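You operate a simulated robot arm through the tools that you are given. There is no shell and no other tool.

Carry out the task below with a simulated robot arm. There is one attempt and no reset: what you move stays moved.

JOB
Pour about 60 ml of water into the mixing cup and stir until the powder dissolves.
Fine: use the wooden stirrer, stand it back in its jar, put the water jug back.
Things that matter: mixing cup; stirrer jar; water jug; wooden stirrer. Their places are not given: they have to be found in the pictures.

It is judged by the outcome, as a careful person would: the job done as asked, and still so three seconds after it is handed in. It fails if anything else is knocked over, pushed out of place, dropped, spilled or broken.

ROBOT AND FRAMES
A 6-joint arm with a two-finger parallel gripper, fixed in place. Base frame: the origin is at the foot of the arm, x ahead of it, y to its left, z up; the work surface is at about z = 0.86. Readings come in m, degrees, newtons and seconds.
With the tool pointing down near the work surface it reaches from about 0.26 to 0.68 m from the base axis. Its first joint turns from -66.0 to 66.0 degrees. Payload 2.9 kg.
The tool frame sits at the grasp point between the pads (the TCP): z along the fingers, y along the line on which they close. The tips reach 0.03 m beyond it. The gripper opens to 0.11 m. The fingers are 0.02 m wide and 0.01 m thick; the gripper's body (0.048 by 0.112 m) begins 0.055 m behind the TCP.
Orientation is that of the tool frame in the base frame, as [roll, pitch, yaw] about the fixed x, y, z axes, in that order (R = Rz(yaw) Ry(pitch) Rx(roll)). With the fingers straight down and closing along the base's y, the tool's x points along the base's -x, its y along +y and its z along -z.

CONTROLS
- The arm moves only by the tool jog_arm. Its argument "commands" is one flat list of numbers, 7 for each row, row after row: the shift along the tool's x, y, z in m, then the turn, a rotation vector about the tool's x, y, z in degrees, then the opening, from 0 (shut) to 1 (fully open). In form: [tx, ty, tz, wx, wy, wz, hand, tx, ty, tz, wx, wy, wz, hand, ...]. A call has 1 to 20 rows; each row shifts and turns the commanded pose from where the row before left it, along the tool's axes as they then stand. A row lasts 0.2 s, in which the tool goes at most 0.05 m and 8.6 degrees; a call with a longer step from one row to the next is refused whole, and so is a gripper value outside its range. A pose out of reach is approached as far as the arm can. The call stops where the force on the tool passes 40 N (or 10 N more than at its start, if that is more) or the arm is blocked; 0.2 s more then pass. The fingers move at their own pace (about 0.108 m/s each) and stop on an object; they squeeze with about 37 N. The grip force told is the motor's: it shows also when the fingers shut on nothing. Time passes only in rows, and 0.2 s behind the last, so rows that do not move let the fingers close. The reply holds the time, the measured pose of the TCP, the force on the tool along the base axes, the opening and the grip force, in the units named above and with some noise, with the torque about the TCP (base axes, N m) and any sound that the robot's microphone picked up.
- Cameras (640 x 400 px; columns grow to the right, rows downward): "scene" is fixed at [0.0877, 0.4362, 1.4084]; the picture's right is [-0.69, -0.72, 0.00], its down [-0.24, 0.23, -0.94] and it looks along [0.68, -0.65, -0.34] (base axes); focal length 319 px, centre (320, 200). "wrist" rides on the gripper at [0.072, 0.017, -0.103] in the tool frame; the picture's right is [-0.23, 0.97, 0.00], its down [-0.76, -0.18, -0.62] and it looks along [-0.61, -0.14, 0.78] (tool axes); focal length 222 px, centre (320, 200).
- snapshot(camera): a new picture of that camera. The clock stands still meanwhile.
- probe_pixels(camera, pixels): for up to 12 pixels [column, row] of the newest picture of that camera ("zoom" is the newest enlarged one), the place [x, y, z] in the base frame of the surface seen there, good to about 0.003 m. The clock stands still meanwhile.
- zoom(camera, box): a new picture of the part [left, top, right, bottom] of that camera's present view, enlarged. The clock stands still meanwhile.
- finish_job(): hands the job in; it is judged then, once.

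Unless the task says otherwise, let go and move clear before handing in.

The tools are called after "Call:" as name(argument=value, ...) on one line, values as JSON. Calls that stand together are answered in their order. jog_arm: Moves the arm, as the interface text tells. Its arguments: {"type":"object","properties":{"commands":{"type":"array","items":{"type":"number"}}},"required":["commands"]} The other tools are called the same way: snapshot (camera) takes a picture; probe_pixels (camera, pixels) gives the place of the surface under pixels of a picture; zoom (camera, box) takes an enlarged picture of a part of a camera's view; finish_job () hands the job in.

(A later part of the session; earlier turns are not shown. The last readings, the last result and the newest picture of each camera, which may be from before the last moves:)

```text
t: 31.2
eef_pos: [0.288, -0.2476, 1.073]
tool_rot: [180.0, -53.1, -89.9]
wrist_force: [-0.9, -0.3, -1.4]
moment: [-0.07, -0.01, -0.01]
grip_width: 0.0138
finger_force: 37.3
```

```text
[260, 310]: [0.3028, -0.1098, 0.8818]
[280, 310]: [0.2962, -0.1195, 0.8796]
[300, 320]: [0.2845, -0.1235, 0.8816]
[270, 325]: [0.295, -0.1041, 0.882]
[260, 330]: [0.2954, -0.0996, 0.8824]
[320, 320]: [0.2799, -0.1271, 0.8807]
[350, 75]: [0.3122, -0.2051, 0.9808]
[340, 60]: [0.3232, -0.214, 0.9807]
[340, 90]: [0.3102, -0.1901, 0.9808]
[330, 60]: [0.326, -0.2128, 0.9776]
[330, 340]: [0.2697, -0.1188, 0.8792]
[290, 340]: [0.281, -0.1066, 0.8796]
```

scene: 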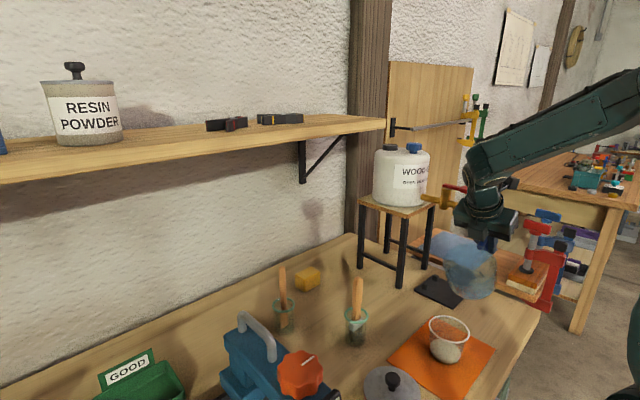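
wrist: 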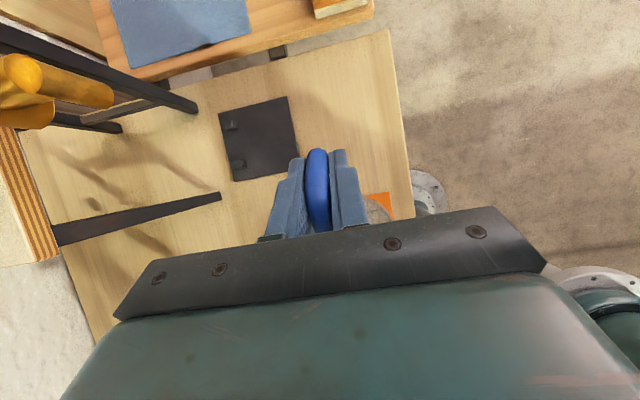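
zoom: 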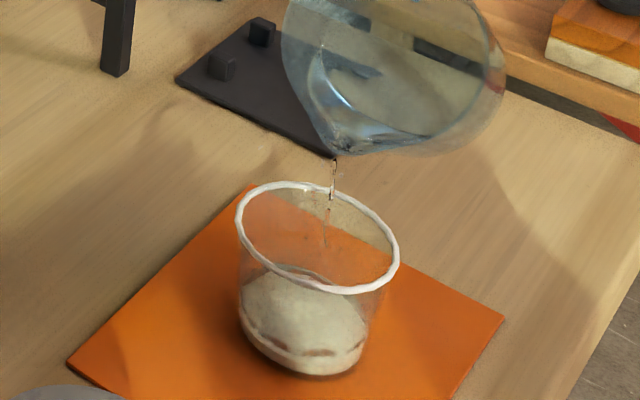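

The cup water surface is around z≈0.881 and the stream is thin; I estimate about 35 ml poured. I'll hold to let it settle at 53°, then measure again.

Call:
jog_arm(commands=[0, 0, 0, 0, 0, 0, 0, 0, 0, 0, 0, 0, 0, 0, 0, 0, 0, 0, 0, 0, 0, 0, 0, 0, 0, 0, 0, 0, 0, 0, 0, 0, 0, 0, 0, 0, 0, 0, 0, 0, 0, 0])

Call:
zoom(camera="scene", box=[420, 300, 480, 370])

Call:
probe_pixels(camera="zoom", pixels=[[240, 240], [260, 250], [280, 240], [240, 270], [270, 280], [300, 280], [330, 290], [350, 300], [360, 280], [300, 250], [320, 320], [220, 260]])

Call:
zoom(camera="scene", box=[430, 240, 500, 320])

Call:
probe_pixels(camera="zoom", pixels=[[250, 250], [270, 260], [240, 230], [280, 240], [300, 260], [260, 280], [290, 280], [320, 270], [340, 260], [230, 260], [310, 240], [250, 290]])

```text
t: 32.6
eef_pos: [0.2886, -0.248, 1.0732]
tool_rot: [-179.9, -53.0, -89.9]
wrist_force: [-0.8, -0.7, -2.1]
moment: [-0.09, -0.03, 0.0]
grip_width: 0.0136
finger_force: 37.0
```

```text
5.71 times, centred on (450, 335) of scene
```

zoom: 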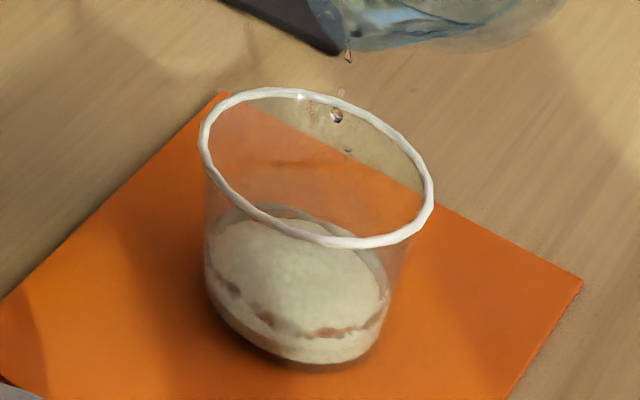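

```text
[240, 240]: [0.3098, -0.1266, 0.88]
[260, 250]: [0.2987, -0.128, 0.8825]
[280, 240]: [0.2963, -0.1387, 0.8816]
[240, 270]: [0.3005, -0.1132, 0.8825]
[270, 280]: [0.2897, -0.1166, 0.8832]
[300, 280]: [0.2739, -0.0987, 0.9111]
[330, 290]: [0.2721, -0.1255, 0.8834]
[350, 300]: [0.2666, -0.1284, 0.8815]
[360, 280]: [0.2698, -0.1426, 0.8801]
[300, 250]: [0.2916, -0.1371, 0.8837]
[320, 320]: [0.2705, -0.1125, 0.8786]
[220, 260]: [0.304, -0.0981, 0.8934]
```

```text
5.00 times, centred on (465, 280) of scene
```

zoom: 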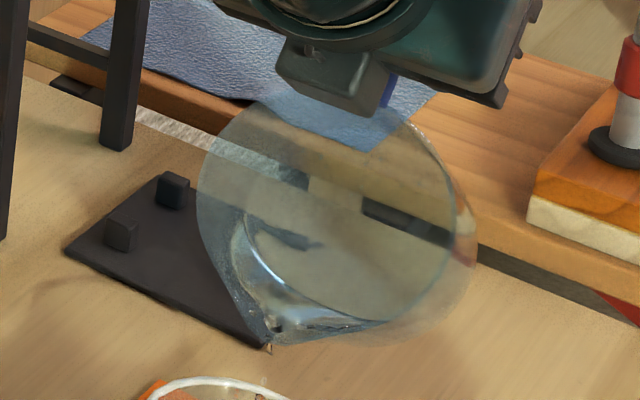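

```text
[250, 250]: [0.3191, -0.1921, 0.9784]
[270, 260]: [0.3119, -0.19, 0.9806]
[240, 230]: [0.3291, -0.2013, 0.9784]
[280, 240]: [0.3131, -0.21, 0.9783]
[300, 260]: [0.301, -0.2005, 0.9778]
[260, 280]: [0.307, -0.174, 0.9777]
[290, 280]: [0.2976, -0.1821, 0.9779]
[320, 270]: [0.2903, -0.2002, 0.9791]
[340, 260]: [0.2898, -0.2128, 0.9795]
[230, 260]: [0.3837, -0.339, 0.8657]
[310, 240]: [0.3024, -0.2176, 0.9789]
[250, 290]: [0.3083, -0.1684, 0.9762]
```

Jug geometry and cup level (≈0.8815) both put the pour at roughly 42 ml so far. I'll tilt 2° more to 55°, hold, and re-measure.

Call:
jog_arm(commands=[0.000415, 0, -0.00248, 0, 1, 0, 0, 0, 0, 0, 0, 0, 0, 0, 0, 0, 0, 0, 0, 0, 0, 0.000415, 0, -0.00248, 0, 1, 0, 0, 0, 0, 0, 0, 0, 0, 0, 0, 0, 0, 0, 0, 0, 0, 0, 0, 0, 0, 0, 0, 0, 0, 0, 0, 0, 0, 0, 0, 0, 0, 0, 0, 0, 0, 0, 0, 0, 0, 0, 0, 0, 0, 0, 0, 0, 0, 0, 0, 0, 0, 0, 0, 0, 0, 0, 0])

Call:
zoom(camera="scene", box=[420, 300, 480, 370])

Call:
probe_pixels(camera="zoom", pixels=[[240, 240], [260, 250], [280, 230], [230, 245], [270, 280], [340, 270], [330, 290], [350, 300], [360, 280], [300, 220], [320, 320], [370, 290]])

Call:
zoom(camera="scene", box=[430, 240, 500, 320])

Call:
probe_pixels(camera="zoom", pixels=[[250, 250], [270, 260], [240, 230], [280, 240], [300, 260], [260, 280], [290, 280], [320, 270], [340, 270], [270, 275], [310, 270], [250, 290]])

```text
t: 35.2
eef_pos: [0.288, -0.2435, 1.0761]
tool_rot: [-180.0, -55.0, -90.1]
wrist_force: [0.6, -0.3, -1.0]
moment: [-0.1, 0.01, 0.0]
grip_width: 0.0135
finger_force: 37.2
```

```text
5.71 times, centred on (450, 335) of scene
```

zoom: 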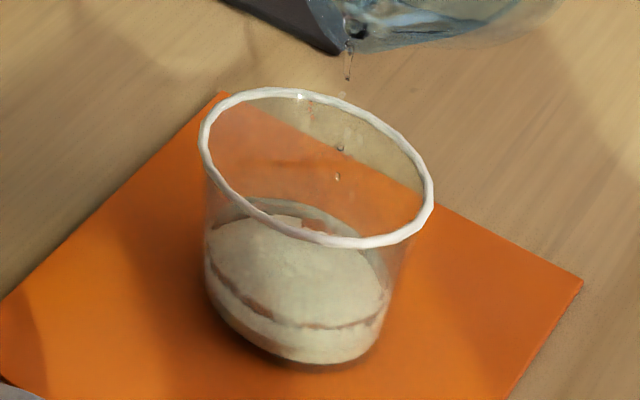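

```text
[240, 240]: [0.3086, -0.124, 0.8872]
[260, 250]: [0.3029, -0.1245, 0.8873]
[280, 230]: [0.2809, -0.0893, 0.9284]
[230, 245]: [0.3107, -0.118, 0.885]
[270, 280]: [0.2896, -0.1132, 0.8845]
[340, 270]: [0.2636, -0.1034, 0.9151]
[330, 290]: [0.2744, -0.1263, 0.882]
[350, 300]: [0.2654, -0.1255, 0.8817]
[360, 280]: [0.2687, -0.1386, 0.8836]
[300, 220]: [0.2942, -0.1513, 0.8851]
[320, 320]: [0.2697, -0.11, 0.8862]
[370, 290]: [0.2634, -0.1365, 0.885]
```

```text
5.00 times, centred on (465, 280) of scene
```

zoom: 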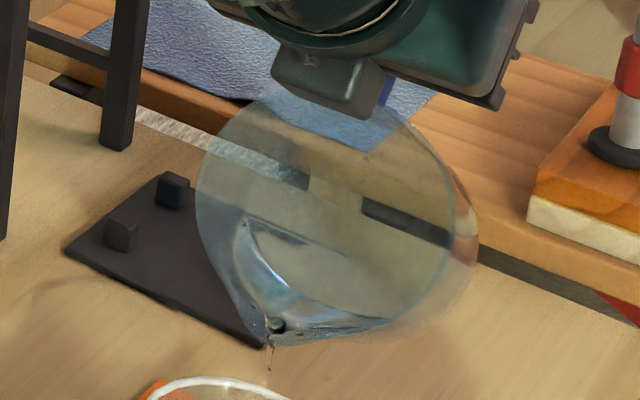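

```text
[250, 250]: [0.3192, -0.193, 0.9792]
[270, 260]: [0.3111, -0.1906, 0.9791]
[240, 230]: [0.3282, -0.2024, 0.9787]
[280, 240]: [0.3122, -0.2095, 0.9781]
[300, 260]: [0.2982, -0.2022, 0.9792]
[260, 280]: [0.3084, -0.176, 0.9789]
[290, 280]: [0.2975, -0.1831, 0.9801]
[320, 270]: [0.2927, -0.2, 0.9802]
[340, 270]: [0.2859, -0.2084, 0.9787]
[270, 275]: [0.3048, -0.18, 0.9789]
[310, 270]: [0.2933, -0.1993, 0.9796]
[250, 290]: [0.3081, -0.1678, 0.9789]
```

The cup level is now ≈0.885 and the jug drips only slowly. I'll pivot back about the lip, raise, and level the jug, so I can compare its flat water level with the start.

Call:
jog_arm(commands=[-0.00104, 0, 0.0062, 0, -2.5, 0, 0, -0.00104, 0, 0.0062, 0, -2.5, 0, 0, -0.00104, 0, 0.0062, 0, -2.5, 0, 0, -0.00104, 0, 0.0062, 0, -2.5, 0, 0, -0.00104, 0, 0.0062, 0, -2.5, 0, 0, -0.00104, 0, 0.0062, 0, -2.5, 0, 0, 0.00755, 0, -0.00933, 0, 0, 0, 0, 0.00755, 0, -0.00933, 0, 0, 0, 0, 0.00755, 0, -0.00933, 0, 0, 0, 0, 0.00755, 0, -0.00933, 0, 0, 0, 0, 0.00755, 0, -0.00933, 0, 0, 0, 0, 0, 0, 0, 0, -4.4445, 0, 0, 0, 0, 0, 0, -4.4445, 0, 0, 0, 0, 0, 0, -4.4445, 0, 0, 0, 0, 0, 0, -4.4445, 0, 0, 0, 0, 0, 0, -4.4445, 0, 0, 0, 0, 0, 0, -4.4445, 0, 0, 0, 0, 0, 0, -4.4445, 0, 0, 0, 0, 0, 0, -4.4445, 0, 0, 0, 0, 0, 0, -4.4445, 0, 0])

Call:
jog_arm(commands=[0, 0, 0, 0, 0, 0, 0, 0, 0, 0, 0, 0, 0, 0, 0, 0, 0, 0, 0, 0, 0, 0, 0, 0, 0, 0, 0, 0, 0, 0, 0, 0, 0, 0, 0])

Call:
zoom(camera="scene", box=[430, 220, 510, 300])

Call:
zoom(camera="scene", box=[420, 300, 480, 370])

Call:
probe_pixels(camera="zoom", pixels=[[240, 240], [260, 250], [280, 245], [230, 245], [270, 280], [350, 265], [330, 290], [350, 300], [360, 280], [300, 215], [320, 310], [370, 290]])

```text
t: 39.4
eef_pos: [0.2893, -0.2652, 1.1065]
tool_rot: [179.9, 0.0, -90.0]
wrist_force: [0.6, 0.1, -1.8]
moment: [-0.15, 0.02, -0.02]
grip_width: 0.0138
finger_force: 36.6
```

```text
t: 40.6
eef_pos: [0.289, -0.2665, 1.1059]
tool_rot: [179.9, -0.1, -90.0]
wrist_force: [-0.1, 0.3, -1.5]
moment: [-0.12, -0.01, 0.0]
grip_width: 0.0137
finger_force: 36.8
```

```text
5.00 times, centred on (470, 260) of scene
```

zoom: 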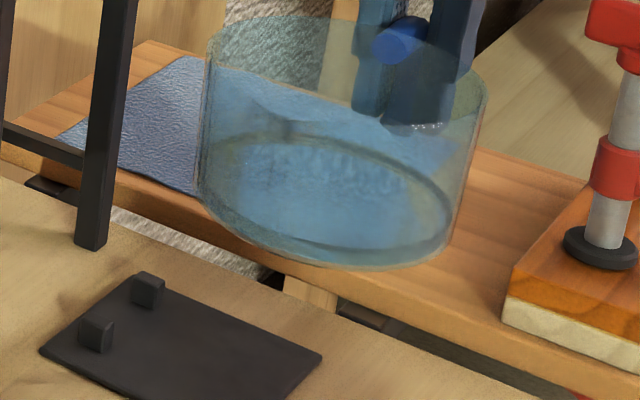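

```text
5.71 times, centred on (450, 335) of scene
```

zoom: 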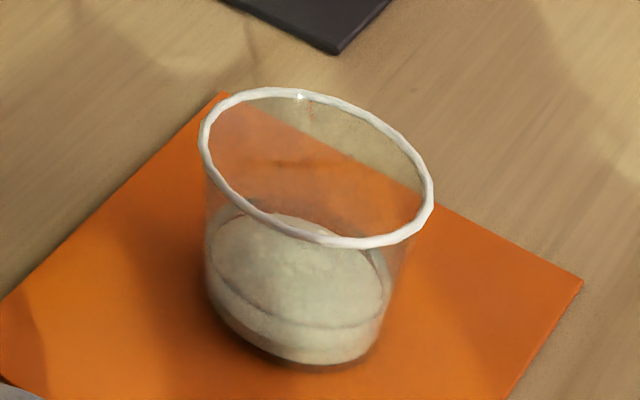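

```text
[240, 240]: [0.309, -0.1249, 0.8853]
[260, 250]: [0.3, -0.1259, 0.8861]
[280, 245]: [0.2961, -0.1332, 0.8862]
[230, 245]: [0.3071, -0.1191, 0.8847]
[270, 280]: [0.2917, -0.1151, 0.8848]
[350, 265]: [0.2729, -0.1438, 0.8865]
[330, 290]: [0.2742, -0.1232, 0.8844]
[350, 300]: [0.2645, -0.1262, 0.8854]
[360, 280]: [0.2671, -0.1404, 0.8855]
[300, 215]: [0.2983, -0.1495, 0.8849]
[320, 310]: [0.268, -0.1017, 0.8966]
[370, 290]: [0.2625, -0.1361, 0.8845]
```

The cup water is calm at z≈0.8853. Now I'll probe the level jug's water surface.

Call:
zoom(camera="scene", box=[430, 220, 510, 300])

Call:
probe_pixels(camera="zoom", pixels=[[240, 190], [270, 180], [300, 170], [330, 190], [360, 200], [390, 220], [300, 210], [340, 230], [280, 200], [400, 190], [420, 230], [250, 165]])

Call:
probe_pixels(camera="zoom", pixels=[[260, 190], [290, 180], [320, 170], [350, 190], [380, 200], [310, 220], [320, 210], [360, 230], [300, 200], [410, 210], [230, 170], [435, 225]])

```text
5.00 times, centred on (470, 260) of scene
```

zoom: 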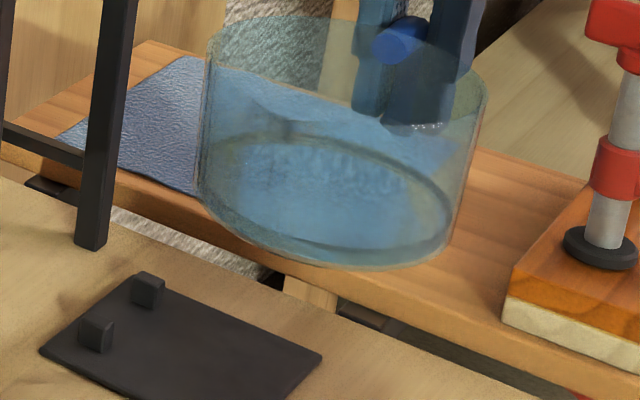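

```text
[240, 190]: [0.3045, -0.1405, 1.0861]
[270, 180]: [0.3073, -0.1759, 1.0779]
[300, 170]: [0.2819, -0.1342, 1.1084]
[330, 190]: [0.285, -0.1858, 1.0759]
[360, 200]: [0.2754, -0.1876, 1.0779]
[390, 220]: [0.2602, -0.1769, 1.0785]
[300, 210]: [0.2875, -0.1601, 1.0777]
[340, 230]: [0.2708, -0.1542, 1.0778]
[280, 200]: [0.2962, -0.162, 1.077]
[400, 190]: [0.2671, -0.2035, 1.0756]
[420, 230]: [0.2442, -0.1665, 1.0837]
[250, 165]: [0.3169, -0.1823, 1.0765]
```

```text
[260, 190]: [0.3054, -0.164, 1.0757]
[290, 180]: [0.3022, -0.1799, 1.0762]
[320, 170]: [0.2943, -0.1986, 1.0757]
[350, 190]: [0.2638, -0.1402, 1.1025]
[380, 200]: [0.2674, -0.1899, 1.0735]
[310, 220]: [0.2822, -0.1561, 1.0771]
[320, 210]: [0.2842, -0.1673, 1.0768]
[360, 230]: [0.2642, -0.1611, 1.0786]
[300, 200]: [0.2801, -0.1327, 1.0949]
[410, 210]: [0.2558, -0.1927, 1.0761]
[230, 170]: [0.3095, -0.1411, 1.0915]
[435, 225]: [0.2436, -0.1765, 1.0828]
```

The jug level has dropped ≈7.2 mm (about 50 ml), and the cup depth also suggests about 53 ml, so I'm slightly short. I'll go back to the pour pose for a small top-up of about 8 ml.

Call:
jog_arm(commands=[0, 0, 0, 0, 4.4445, 0, 0, 0, 0, 0, 0, 4.4445, 0, 0, 0, 0, 0, 0, 4.4445, 0, 0, 0, 0, 0, 0, 4.4445, 0, 0, 0, 0, 0, 0, 4.4445, 0, 0, 0, 0, 0, 0, 4.4445, 0, 0, 0, 0, 0, 0, 4.4445, 0, 0, 0, 0, 0, 0, 4.4445, 0, 0, 0, 0, 0, 0, 4.4445, 0, 0, -0.00755, 0, 0.00933, 0, 0, 0, 0, -0.00755, 0, 0.00933, 0, 0, 0, 0, -0.00755, 0, 0.00933, 0, 0, 0, 0, -0.00755, 0, 0.00933, 0, 0, 0, 0, -0.00755, 0, 0.00933, 0, 0, 0, 0, 0.00104, 0, -0.0062, 0, 2.5, 0, 0, 0.00104, 0, -0.0062, 0, 2.5, 0, 0, 0.00104, 0, -0.0062, 0, 2.5, 0, 0, 0.00104, 0, -0.0062, 0, 2.5, 0, 0, 0.00104, 0, -0.0062, 0, 2.5, 0, 0])

Call:
jog_arm(commands=[0.00104, 0, -0.0062, 0, 2.5, 0, 0, 0, 0, 0, 0, 0, 0, 0, 0.000415, 0, -0.00248, 0, 1, 0, 0, 0, 0, 0, 0, 0, 0, 0, 0, 0, 0, 0, 0, 0, 0, 0, 0, 0, 0, 0, 0, 0, 0.000415, 0, -0.00248, 0, 1, 0, 0, 0, 0, 0, 0, 0, 0, 0, 0, 0, 0, 0, 0, 0, 0, 0, 0, 0, 0, 0, 0, 0])

Call:
zoom(camera="scene", box=[420, 300, 480, 370])

Call:
probe_pixels(camera="zoom", pixels=[[240, 240], [260, 250], [280, 245], [230, 245], [270, 280], [350, 265], [330, 290], [350, 300], [360, 280], [300, 215], [320, 300], [370, 290]])

```text
t: 44.6
eef_pos: [0.29, -0.2499, 1.0737]
tool_rot: [-179.9, -52.5, -90.0]
wrist_force: [0.3, -0.6, -1.4]
moment: [-0.04, -0.02, 0.01]
grip_width: 0.0136
finger_force: 37.0
```

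```text
t: 46.8
eef_pos: [0.2896, -0.2422, 1.0804]
tool_rot: [-180.0, -57.0, -90.0]
wrist_force: [0.0, -0.1, -1.0]
moment: [-0.02, 0.01, -0.03]
grip_width: 0.0136
finger_force: 37.1
```

```text
5.71 times, centred on (450, 335) of scene
```

zoom: 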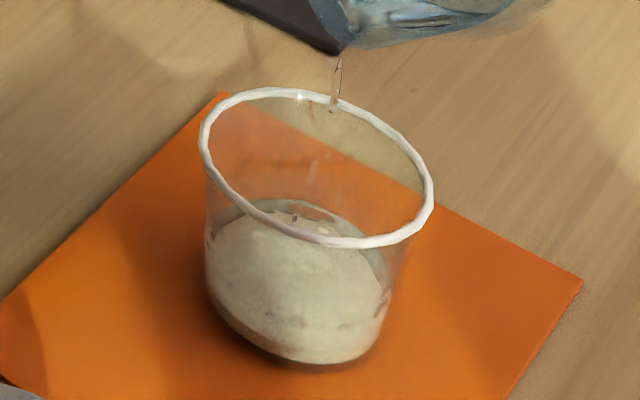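

```text
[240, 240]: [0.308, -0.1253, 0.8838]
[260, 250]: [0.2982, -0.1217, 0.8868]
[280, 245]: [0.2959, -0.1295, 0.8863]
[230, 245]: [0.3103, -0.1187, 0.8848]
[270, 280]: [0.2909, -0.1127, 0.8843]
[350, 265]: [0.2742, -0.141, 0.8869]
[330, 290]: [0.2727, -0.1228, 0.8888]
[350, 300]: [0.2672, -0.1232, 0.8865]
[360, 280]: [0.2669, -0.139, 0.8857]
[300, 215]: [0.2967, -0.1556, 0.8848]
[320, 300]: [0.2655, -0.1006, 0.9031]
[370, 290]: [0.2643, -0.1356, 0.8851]
```

It is still trickling into the cup and the level reads ≈0.886. I'll hold about a second more and look.

Call:
jog_arm(commands=[0, 0, 0, 0, 0, 0, 0, 0, 0, 0, 0, 0, 0, 0, 0, 0, 0, 0, 0, 0, 0])

Call:
zoom(camera="scene", box=[420, 300, 480, 370])

Call:
probe_pixels(camera="zoom", pixels=[[240, 240], [260, 250], [280, 245], [230, 245], [270, 280], [350, 265], [330, 280], [350, 290], [360, 280], [300, 215], [320, 270], [370, 290]])

```text
t: 47.6
eef_pos: [0.2902, -0.2418, 1.0803]
tool_rot: [180.0, -56.9, -90.1]
wrist_force: [0.7, 0.2, -1.7]
moment: [-0.01, 0.0, 0.02]
grip_width: 0.0137
finger_force: 37.2
```

```text
5.71 times, centred on (450, 335) of scene
```

zoom: 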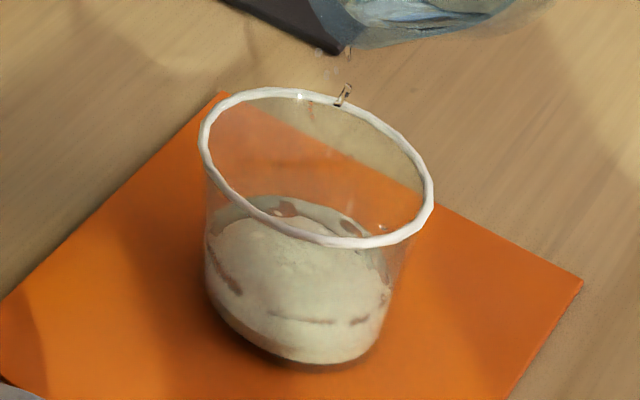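

```text
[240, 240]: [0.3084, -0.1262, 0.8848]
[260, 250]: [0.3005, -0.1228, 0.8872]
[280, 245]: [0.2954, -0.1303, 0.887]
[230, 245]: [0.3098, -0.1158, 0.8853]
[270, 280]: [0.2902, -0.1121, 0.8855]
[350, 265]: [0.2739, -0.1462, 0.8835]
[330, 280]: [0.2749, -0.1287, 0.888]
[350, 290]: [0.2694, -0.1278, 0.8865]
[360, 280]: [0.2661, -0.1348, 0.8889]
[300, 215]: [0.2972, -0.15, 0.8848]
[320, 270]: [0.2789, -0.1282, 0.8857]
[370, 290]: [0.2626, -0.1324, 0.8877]
```

I'll hold another second to let the last of this tilt's flow come over, then pivot back and level to measure.

Call:
jog_arm(commands=[0, 0, 0, 0, 0, 0, 0, 0, 0, 0, 0, 0, 0, 0, 0, 0, 0, 0, 0, 0, 0])

Call:
jog_arm(commands=[-0.00118, 0, 0.00703, 0, -2.8334, 0, 0, -0.00118, 0, 0.00703, 0, -2.8333, 0, 0, -0.00118, 0, 0.00703, 0, -2.8333, 0, 0, -0.00118, 0, 0.00703, 0, -2.8334, 0, 0, -0.00118, 0, 0.00703, 0, -2.8333, 0, 0, -0.00118, 0, 0.00703, 0, -2.8333, 0, 0, 0.00755, 0, -0.00933, 0, 0, 0, 0, 0.00755, 0, -0.00933, 0, 0, 0, 0, 0.00755, 0, -0.00933, 0, 0, 0, 0, 0.00755, 0, -0.00933, 0, 0, 0, 0, 0.00755, 0, -0.00933, 0, 0, 0, 0, 0, 0, 0, 0, -4.4445, 0, 0, 0, 0, 0, 0, -4.4445, 0, 0, 0, 0, 0, 0, -4.4445, 0, 0, 0, 0, 0, 0, -4.4445, 0, 0, 0, 0, 0, 0, -4.4445, 0, 0, 0, 0, 0, 0, -4.4445, 0, 0, 0, 0, 0, 0, -4.4445, 0, 0, 0, 0, 0, 0, -4.4445, 0, 0, 0, 0, 0, 0, -4.4445, 0, 0])

Call:
jog_arm(commands=[0, 0, 0, 0, 0, 0, 0, 0, 0, 0, 0, 0, 0, 0, 0, 0, 0, 0, 0, 0, 0, 0, 0, 0, 0, 0, 0, 0, 0, 0, 0, 0, 0, 0, 0])

Call:
zoom(camera="scene", box=[420, 300, 480, 370])

Call:
probe_pixels(camera="zoom", pixels=[[240, 240], [260, 250], [280, 245], [230, 245], [270, 280], [350, 265], [330, 280], [350, 290], [360, 280], [300, 215], [320, 270], [370, 290]])

Call:
zoom(camera="scene", box=[430, 220, 510, 300])

Call:
probe_pixels(camera="zoom", pixels=[[270, 180], [330, 190], [360, 200], [390, 220], [300, 210], [340, 230], [280, 200], [400, 190], [290, 180], [320, 170], [320, 210], [360, 230]])

```text
t: 48.4
eef_pos: [0.2893, -0.2419, 1.0805]
tool_rot: [-180.0, -57.0, -90.0]
wrist_force: [0.0, -0.1, -2.2]
moment: [-0.05, 0.0, 0.0]
grip_width: 0.0136
finger_force: 37.0
```

```text
t: 52.6
eef_pos: [0.2877, -0.2675, 1.1084]
tool_rot: [-180.0, 0.0, -90.0]
wrist_force: [-0.2, -0.4, -1.9]
moment: [-0.07, -0.02, 0.0]
grip_width: 0.0133
finger_force: 36.9
```

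```text
t: 53.8
eef_pos: [0.2887, -0.2665, 1.1067]
tool_rot: [180.0, -0.1, -90.0]
wrist_force: [0.0, 0.1, -2.2]
moment: [-0.1, -0.02, 0.0]
grip_width: 0.0137
finger_force: 37.4
```

```text
5.71 times, centred on (450, 335) of scene
```

zoom: 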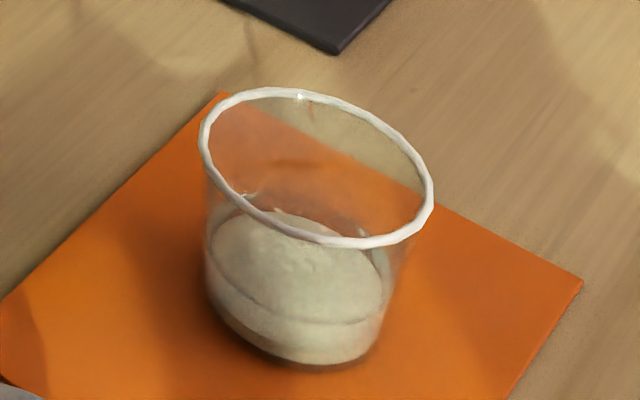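

```text
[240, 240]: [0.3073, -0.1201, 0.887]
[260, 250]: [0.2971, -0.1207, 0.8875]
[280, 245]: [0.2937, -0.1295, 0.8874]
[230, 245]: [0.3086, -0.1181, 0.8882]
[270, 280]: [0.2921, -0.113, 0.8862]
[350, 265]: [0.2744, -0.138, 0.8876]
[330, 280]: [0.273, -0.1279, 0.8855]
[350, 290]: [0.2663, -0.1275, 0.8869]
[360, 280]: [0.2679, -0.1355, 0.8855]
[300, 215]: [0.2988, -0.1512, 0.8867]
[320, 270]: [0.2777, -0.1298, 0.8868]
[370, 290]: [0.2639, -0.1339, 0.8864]
```

```text
5.00 times, centred on (470, 260) of scene
```

zoom: 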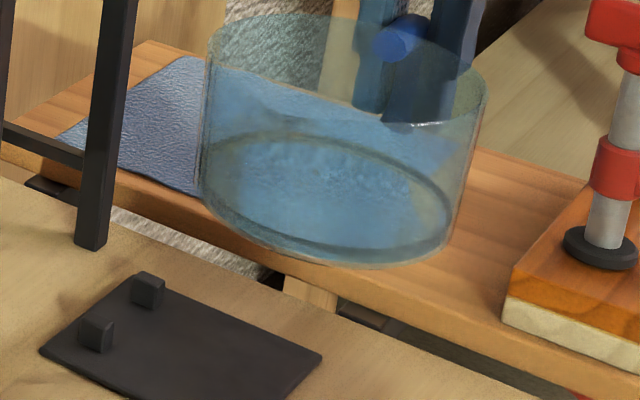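

```text
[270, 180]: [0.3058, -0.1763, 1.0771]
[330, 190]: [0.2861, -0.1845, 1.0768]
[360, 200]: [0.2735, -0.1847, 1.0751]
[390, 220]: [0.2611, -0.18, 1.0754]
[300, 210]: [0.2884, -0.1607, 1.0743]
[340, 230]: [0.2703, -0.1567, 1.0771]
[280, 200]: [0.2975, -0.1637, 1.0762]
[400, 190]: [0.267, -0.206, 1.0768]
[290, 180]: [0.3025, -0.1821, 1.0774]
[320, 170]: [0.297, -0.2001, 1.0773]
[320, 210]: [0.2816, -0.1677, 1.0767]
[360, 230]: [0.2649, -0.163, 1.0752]
```

The jug level is now down ≈8.1 mm and the cup is at ≈0.8868; both give close to 57–60 ml, so the pour is done. I'll carry the jug back along the reverse path, yawing it back to its original heading.

Call:
jog_arm(commands=[-0.00838, -0.00472, 0.01688, 0, 0, 0, 0, -0.00838, -0.00472, 0.01688, 0, 0, 0, 0, -0.00838, -0.00472, 0.01688, 0, 0, 0, 0, -0.00838, -0.00472, 0.01688, 0, 0, 0, 0, -0.00838, -0.00472, 0.01688, 0, 0, 0, 0, -0.00838, -0.00472, 0.01688, 0, 0, 0, 0, 0, 0, 0, 0, 0, 5, 0, 0, 0, 0, 0, 0, 5, 0, 0, 0, 0, 0, 0, 5, 0, 0, 0, 0, 0, 0, 5, 0, 0, 0, 0, 0, 0, 5, 0, 0, 0, 0, 0, 0, 5, 0, 0, 0, 0, 0, 0, 5, 0, 0, 0, 0, 0, 0, 5, 0, 0, 0, 0, 0, 0, 5, 0, 0, 0, 0, 0, 0, 5, 0])

Call:
jog_arm(commands=[0, 0, 0, 0, 0, 0, 0])

Call:
snapshot(camera="scene")

```text
t: 57.2
eef_pos: [0.3176, -0.218, 1.0055]
tool_rot: [-179.9, 0.1, -140.1]
wrist_force: [0.0, -1.2, -2.1]
moment: [-0.06, 0.05, 0.01]
grip_width: 0.0136
finger_force: 37.2
```

```text
t: 57.6
eef_pos: [0.3164, -0.2177, 1.0057]
tool_rot: [-179.9, 0.0, -140.0]
wrist_force: [0.5, -0.4, 0.2]
moment: [-0.07, 0.08, -0.02]
grip_width: 0.0135
finger_force: 37.0
```

```text
taken
```

scene: 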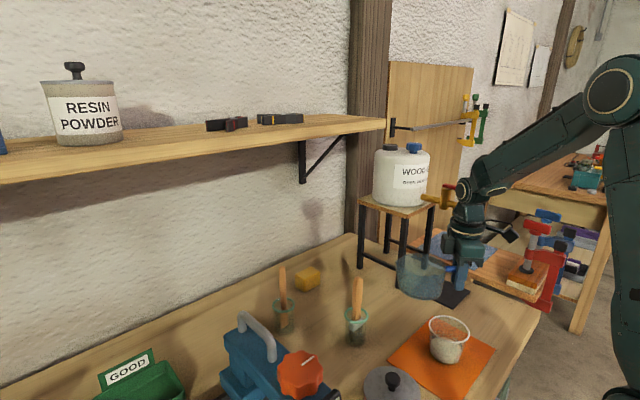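

The jug is level at (0.317,-0.218,1.006) with its original heading. I'll move it back over its spot and lower to about 2 cm above the table.

Call:
jog_arm(commands=[-0.0082, -0.01115, 0.0075, 0, 0, 0, 0, -0.0082, -0.01115, 0.0075, 0, 0, 0, 0, -0.0082, -0.01115, 0.0075, 0, 0, 0, 0, -0.0082, -0.01115, 0.0075, 0, 0, 0, 0, -0.0082, -0.01115, 0.0075, 0, 0, 0, 0, -0.0082, -0.01115, 0.0075, 0, 0, 0, 0, 0, 0, 0.01, 0, 0, 0, 0, 0, 0, 0.01, 0, 0, 0, 0, 0, 0, 0.01, 0, 0, 0, 0, 0, 0, 0.01, 0, 0, 0, 0, 0, 0, 0, 0, 0, 0, 0])

Call:
jog_arm(commands=[0, 0, 0.005, 0, 0, 0, 0, 0, 0, 0.005, 0, 0, 0, 0, 0, 0, 0.003, 0, 0, 0, 0, 0, 0, 0.002, 0, 0, 0, 0, 0, 0, 0.001, 0, 0, 0, 0, 0, 0, 0, 0, 0, 0, 0])

Call:
zoom(camera="scene", box=[350, 240, 470, 340])

```text
t: 60.0
eef_pos: [0.3982, -0.2363, 0.9208]
tool_rot: [-180.0, 0.0, -140.0]
wrist_force: [0.2, -0.5, -1.0]
moment: [-0.08, 0.1, 0.03]
grip_width: 0.0135
finger_force: 36.9
```

```text
t: 61.4
eef_pos: [0.3982, -0.2378, 0.9062]
tool_rot: [-179.9, 0.0, -140.0]
wrist_force: [0.8, -1.0, -0.5]
moment: [-0.08, 0.06, -0.02]
grip_width: 0.0138
finger_force: 36.9
```

```text
4.00 times, centred on (410, 290) of scene
```

zoom: 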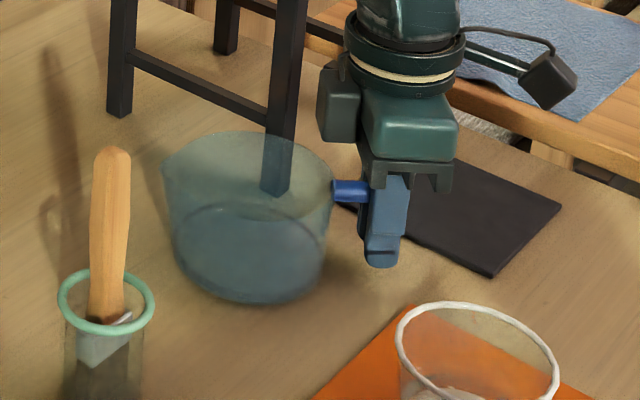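

The jug is about 4 mm above the table, over its original spot. I'll lower it in 1 mm steps to contact.

Call:
jog_arm(commands=[0, 0, 0.001, 0, 0, 0, 0, 0, 0, 0.001, 0, 0, 0, 0, 0, 0, 0.001, 0, 0, 0, 0, 0, 0, 0.001, 0, 0, 0, 0, 0, 0, 0, 0, 0, 0, 0])

Call:
jog_arm(commands=[0, 0, 0.0005, 0, 0, 0, 0, 0, 0, 0, 0, 0, 0, 0])

Call:
zoom(camera="scene", box=[350, 240, 470, 340])

```text
t: 62.6
eef_pos: [0.3993, -0.2385, 0.9022]
tool_rot: [-179.7, 0.1, -139.9]
wrist_force: [-0.7, -1.2, 15.7]
moment: [0.86, -0.49, 0.01]
grip_width: 0.0136
finger_force: 37.2
```

```text
t: 63.2
eef_pos: [0.3983, -0.2368, 0.9014]
tool_rot: [-179.8, 0.0, -140.0]
wrist_force: [-0.1, -3.2, 20.7]
moment: [0.53, -0.48, 0.02]
grip_width: 0.0138
finger_force: 37.0
```

```text
4.00 times, centred on (410, 290) of scene
```

zoom: 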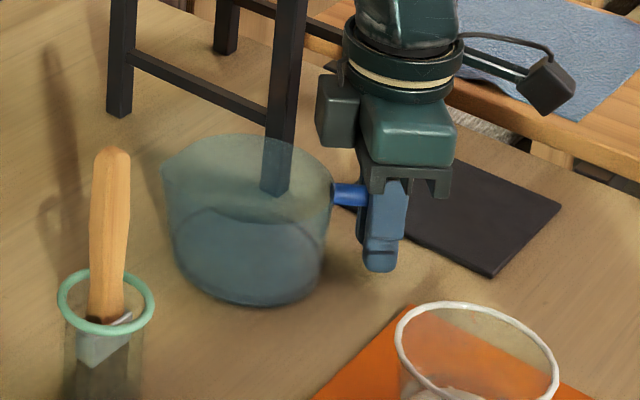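

The jug is on the table (contact force about 20 N). I'll ease off 1.5 mm, then open the gripper.

Call:
jog_arm(commands=[0, 0, -0.001, 0, 0, 0, 0, 0, 0, -0.0005, 0, 0, 0, 0, 0, 0, 0, 0, 0, 0, 0])

Call:
jog_arm(commands=[0, 0, 0, 0, 0, 0, 0.15, 0, 0, 0, 0, 0, 0, 0.3, 0, 0, 0, 0, 0, 0, 0.6, 0, 0, 0, 0, 0, 0, 1, 0, 0, 0, 0, 0, 0, 1, 0, 0, 0, 0, 0, 0, 1])

Call:
zoom(camera="scene", box=[350, 240, 470, 340])

Call:
snapshot(camera="wrist")

```text
t: 64.0
eef_pos: [0.3982, -0.2371, 0.9004]
tool_rot: [179.8, -0.1, -140.0]
wrist_force: [1.4, -1.4, 5.1]
moment: [0.11, -0.14, -0.1]
grip_width: 0.0134
finger_force: 37.3
```

```text
t: 65.4
eef_pos: [0.3982, -0.237, 0.9024]
tool_rot: [-180.0, 0.0, -140.0]
wrist_force: [0.1, 1.2, -0.4]
moment: [0.02, -0.01, 0.0]
grip_width: 0.1098
finger_force: 0.0
```

```text
4.00 times, centred on (410, 290) of scene
```

zoom: 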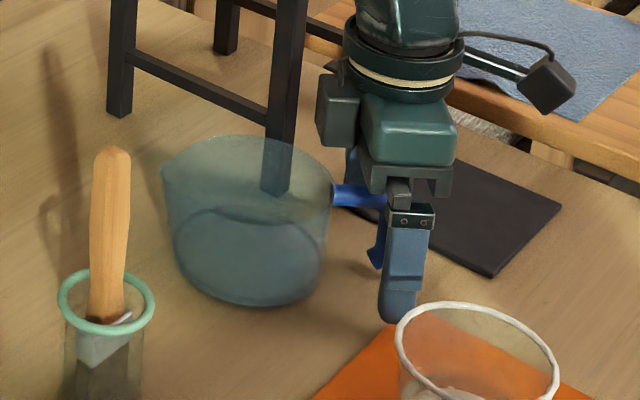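

```text
taken
```

wrist: 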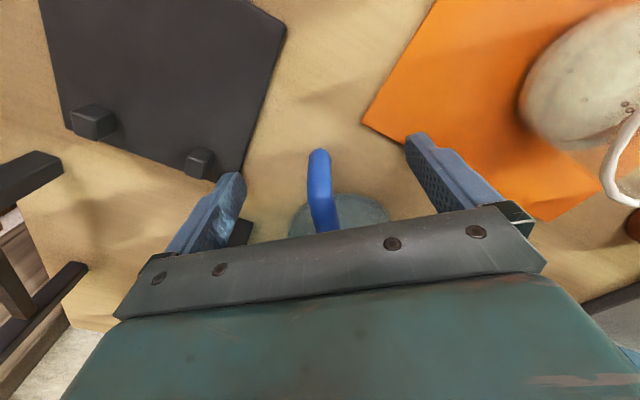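

The jug stands back in place and the fingers are clear of the handle with near-zero force. I'll retreat up along the approach path and yaw back to face the stirrer.

Call:
jog_arm(commands=[0, 0, -0.0184, 0, 0, 0, 1, 0, 0, -0.0184, 0, 0, 0, 1, 0, 0, -0.0184, 0, 0, 0, 1, 0, 0, -0.0184, 0, 0, 0, 1, 0, 0, -0.0184, 0, 0, 0, 1, -0.0159, 0.0224, 0, 0, 0, 0, 1, -0.0159, 0.0224, 0, 0, 0, 0, 1, -0.0159, 0.0224, 0, 0, 0, 0, 1, 0, 0, -0.04, 0, 0, 0, 1, 0, 0, -0.04, 0, 0, 0, 1, 0, 0, -0.04, 0, 0, 0, 1, 0, 0, -0.04, 0, 0, 0, 1, 0, 0, 0, 0, 0, 6.6667, 1, 0, 0, 0, 0, 0, 6.6667, 1, 0, 0, 0, 0, 0, 6.6667, 1, 0, 0, 0, 0, 0, 6.6667, 1, 0, 0, 0, 0, 0, 6.6667, 1, 0, 0, 0, 0, 0, 6.6667, 1])

Call:
snapshot(camera="scene")

Call:
snapshot(camera="wrist")

```text
t: 69.2
eef_pos: [0.3915, -0.1551, 1.1549]
tool_rot: [-179.9, -0.1, 179.8]
wrist_force: [0.6, 0.5, 1.1]
moment: [0.03, 0.01, 0.04]
grip_width: 0.1099
finger_force: 0.1
```

```text
taken
```

scene: 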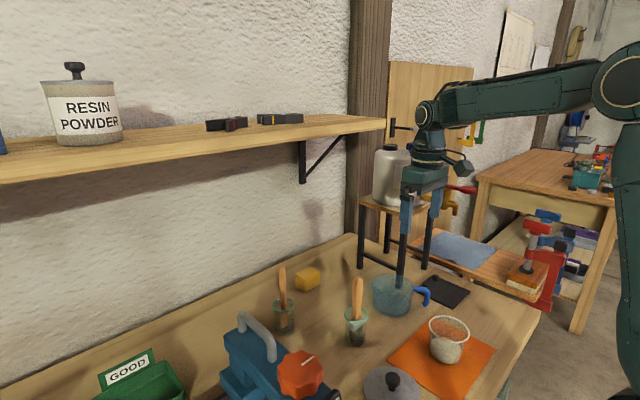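

```text
taken
```

wrist: 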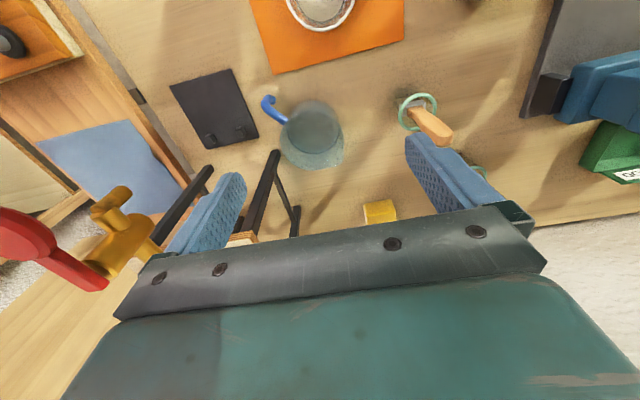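

The jug and cup stand in place and the arm is up at z 1.155. I'll move to a viewpoint near the stirrer to look at its orientation from above.

Call:
jog_arm(commands=[-0.012, 0.0375, 0, 0, 0, 0, 1, -0.012, 0.0375, 0, 0, 0, 0, 1, -0.012, 0.0375, 0, 0, 0, 0, 1, -0.012, 0.0375, 0, 0, 0, 0, 1, -0.012, 0.0375, 0, 0, 0, 0, 1, -0.012, 0.0375, 0, 0, 0, 0, 1, 0, 0, 0, 0, 0, 0, 1])

Call:
snapshot(camera="wrist")

Call:
snapshot(camera="scene")

```text
t: 70.8
eef_pos: [0.4627, 0.0701, 1.1538]
tool_rot: [-179.9, 0.0, 180.0]
wrist_force: [-0.1, -0.1, -0.2]
moment: [0.0, 0.01, 0.03]
grip_width: 0.11
finger_force: 0.1
```

```text
taken
```

wrist: 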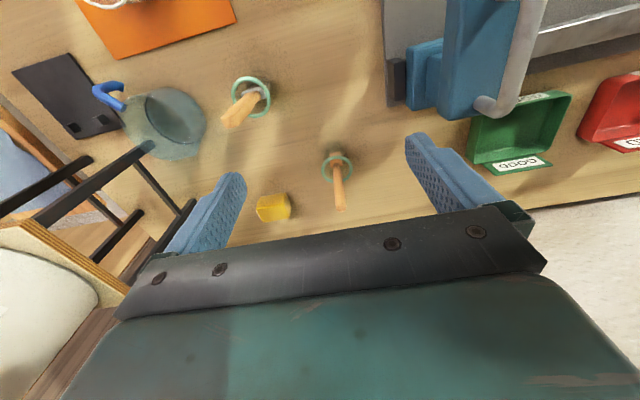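

```text
taken
```

scene: 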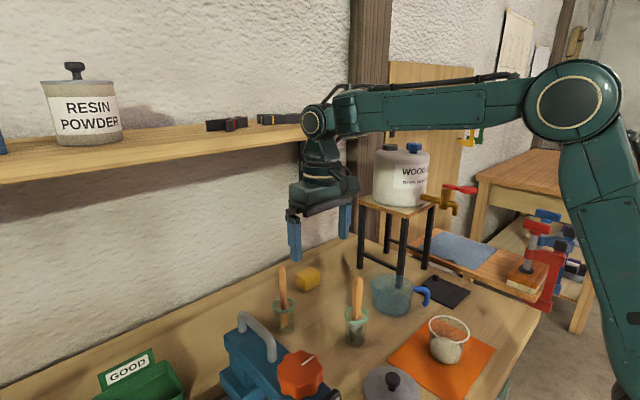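

Call:
zoom(camera="wrist", box=[300, 140, 380, 220])

Call:
probe_pixels(camera="zoom", pixels=[[350, 300], [340, 290], [362, 290], [340, 250], [335, 220], [348, 220], [330, 180], [345, 200], [350, 320], [365, 310], [355, 335], [340, 310]])

Call:
zoom(camera="scene", box=[255, 255, 315, 345])

Call:
probe_pixels(camera="zoom", pixels=[[305, 70], [290, 70], [318, 70], [300, 120], [290, 120], [318, 120], [308, 170], [300, 250], [310, 280], [315, 300], [330, 290], [300, 60]])

```text
5.00 times, centred on (340, 180) of wrist
```

zoom: 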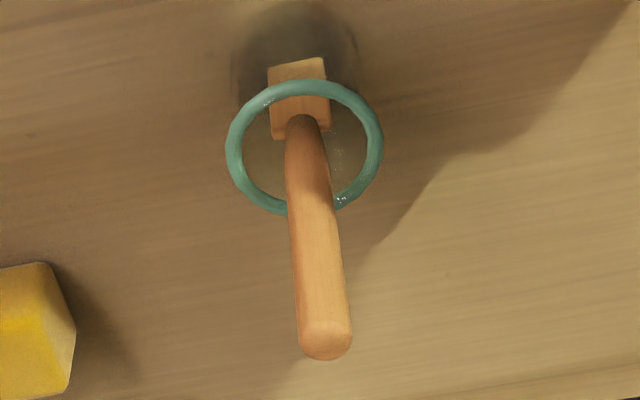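

```text
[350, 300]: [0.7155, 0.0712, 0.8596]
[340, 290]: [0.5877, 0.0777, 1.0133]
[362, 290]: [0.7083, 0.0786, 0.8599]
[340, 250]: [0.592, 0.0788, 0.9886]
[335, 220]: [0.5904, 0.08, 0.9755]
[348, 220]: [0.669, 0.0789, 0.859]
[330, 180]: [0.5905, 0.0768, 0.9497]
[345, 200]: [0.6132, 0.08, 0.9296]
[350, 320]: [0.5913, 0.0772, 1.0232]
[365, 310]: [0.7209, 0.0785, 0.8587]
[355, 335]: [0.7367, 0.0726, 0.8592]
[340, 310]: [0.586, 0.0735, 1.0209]
```

```text
4.44 times, centred on (285, 300) of scene
```

zoom: 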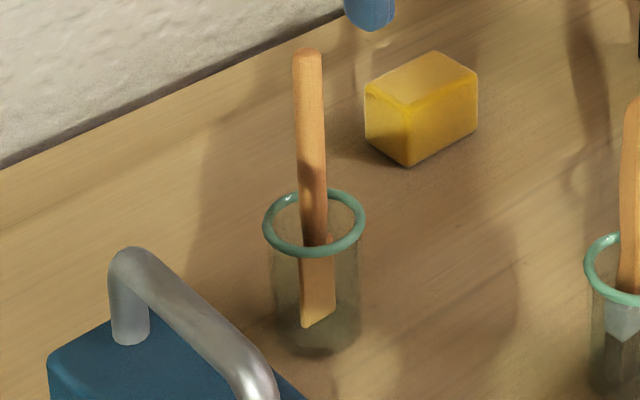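

```text
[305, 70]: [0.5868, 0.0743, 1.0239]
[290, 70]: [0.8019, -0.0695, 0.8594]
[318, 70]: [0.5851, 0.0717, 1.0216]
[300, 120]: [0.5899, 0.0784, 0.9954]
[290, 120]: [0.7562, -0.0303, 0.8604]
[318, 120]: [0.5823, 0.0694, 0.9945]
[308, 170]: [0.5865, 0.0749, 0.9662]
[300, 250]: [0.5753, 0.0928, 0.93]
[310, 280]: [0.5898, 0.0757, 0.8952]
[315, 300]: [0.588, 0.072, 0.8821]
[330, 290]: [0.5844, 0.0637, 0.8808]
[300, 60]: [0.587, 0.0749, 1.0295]
```

The stirrer has a round handle about 11 mm thick, upright at ≈(0.590,0.071), top z≈1.03, with a flat paddle below. I'll pitch the tool 12° so the wrist stays clear of the shelf and hover above the handle.

Call:
jog_arm(commands=[0, 0, 0, 0, -6, 0, 1, 0, 0, 0, 0, -6, 0, 1, -0.02246, 0.0002, 0.0168, 0, 0, 0, 1, -0.02246, 0.0002, 0.0168, 0, 0, 0, 1, -0.02246, 0.0002, 0.0168, 0, 0, 0, 1, -0.02246, 0.0002, 0.0168, 0, 0, 0, 1, -0.02246, 0.0002, 0.0168, 0, 0, 0, 1, 0, 0, 0, 0, 0, 0, 1])

Call:
snapshot(camera="scene")

Call:
snapshot(camera="wrist")

```text
t: 72.6
eef_pos: [0.5902, 0.0702, 1.0951]
tool_rot: [-179.9, 12.1, -179.9]
wrist_force: [0.5, -0.1, 0.6]
moment: [-0.01, 0.02, 0.0]
grip_width: 0.1099
finger_force: 0.1
```

```text
taken
```

scene: 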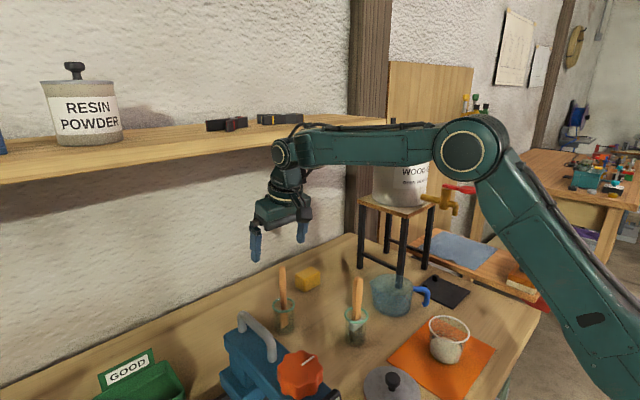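

```text
taken
```

wrist: 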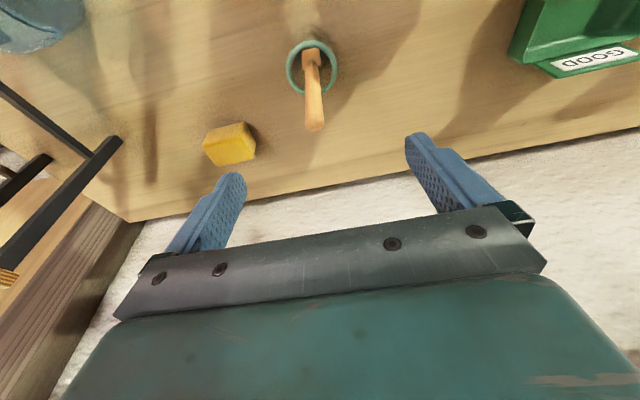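

The stirrer top at wrist (314,125) is aligned between the fingers, and the wrist is well in front of the shelf. I'll descend straight to TCP z≈0.998.

Call:
jog_arm(commands=[0.00404, 0.0003, 0.019, 0, 0, 0, 1, 0.00404, 0.0003, 0.019, 0, 0, 0, 1, 0.00404, 0.0003, 0.019, 0, 0, 0, 1, 0.00404, 0, 0.019, 0, 0, 0, 1, 0.00404, 0, 0.019, 0, 0, 0, 1, 0, 0, 0, 0, 0, 0, 1])

Call:
snapshot(camera="wrist")

Call:
zoom(camera="scene", box=[230, 200, 350, 350])

```text
t: 74.0
eef_pos: [0.5905, 0.0717, 0.9973]
tool_rot: [-179.9, 12.1, 180.0]
wrist_force: [-0.4, -0.2, -0.1]
moment: [0.02, 0.0, 0.02]
grip_width: 0.1101
finger_force: 0.0
```

```text
taken
```

wrist: 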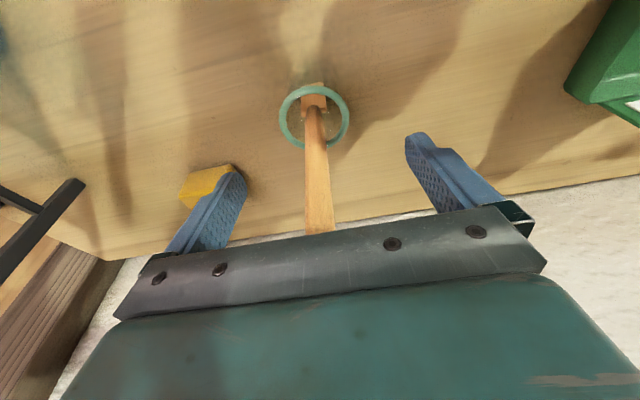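

```text
2.67 times, centred on (290, 275) of scene
```

zoom: 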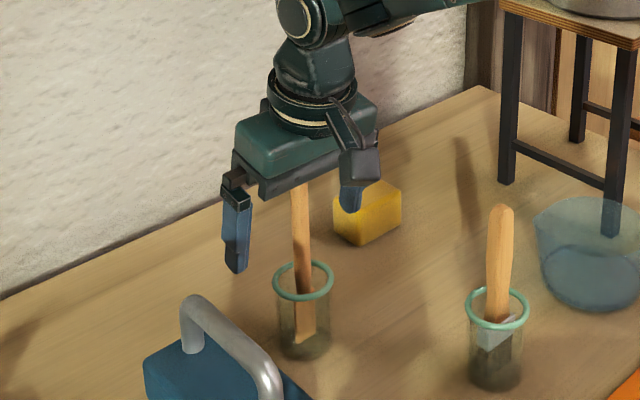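

The handle is centred between the fingers and the body sits above its top. I'll close gradually.

Call:
jog_arm(commands=[0, 0, 0, 0, 0, 0, 0.6, 0, 0, 0, 0, 0, 0, 0.25, 0, 0, 0, 0, 0, 0, 0.2, 0, 0, 0, 0, 0, 0, 0.15, 0, 0, 0, 0, 0, 0, 0.12, 0, 0, 0, 0, 0, 0, 0.09, 0, 0, 0, 0, 0, 0, 0, 0, 0, 0, 0, 0, 0, 0, 0, 0, 0, 0, 0, 0, 0])

Call:
zoom(camera="scene", box=[230, 200, 350, 350])

Call:
snapshot(camera="wrist")

```text
t: 76.0
eef_pos: [0.5912, 0.0701, 0.9983]
tool_rot: [-179.9, 12.0, 180.0]
wrist_force: [0.6, -0.1, 0.4]
moment: [0.03, 0.0, 0.01]
grip_width: 0.0132
finger_force: 36.7
```

```text
2.67 times, centred on (290, 275) of scene
```

zoom: 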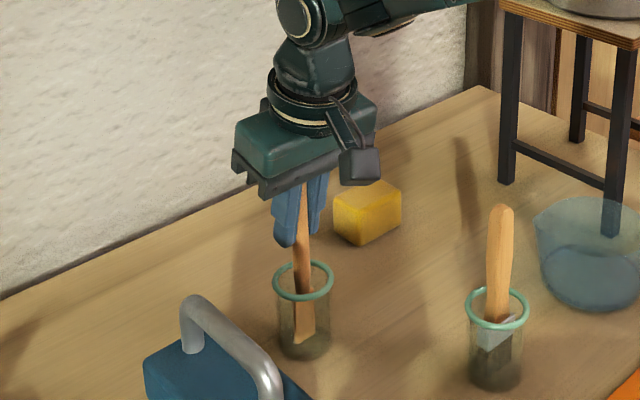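

```text
taken
```

wrist: 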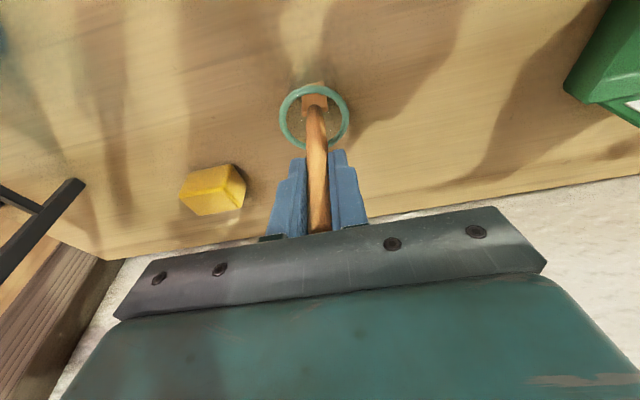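

The stirrer is gripped at 13.2 mm and upright. I'll lift it straight up, first partway, watching that the jar stays.

Call:
jog_arm(commands=[-0.00104, 0, -0.00489, 0, 0, 0, 0, -0.00208, 0, -0.00978, 0, 0, 0, 0, -0.00208, 0, -0.00978, 0, 0, 0, 0, -0.00208, 0, -0.00978, 0, 0, 0, 0, 0, 0, 0, 0, 0, 0, 0])

Call:
zoom(camera="scene", box=[230, 200, 350, 350])

```text
t: 77.2
eef_pos: [0.5917, 0.0724, 1.0342]
tool_rot: [-179.9, 12.0, 179.9]
wrist_force: [0.0, -0.3, -0.2]
moment: [0.03, 0.01, -0.03]
grip_width: 0.0133
finger_force: 37.2
```

```text
2.67 times, centred on (290, 275) of scene
```

zoom: 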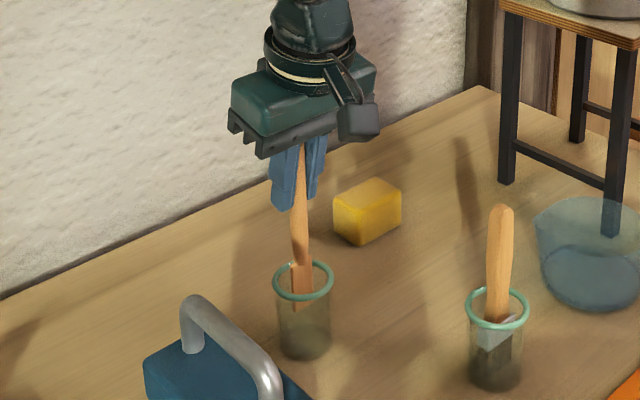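

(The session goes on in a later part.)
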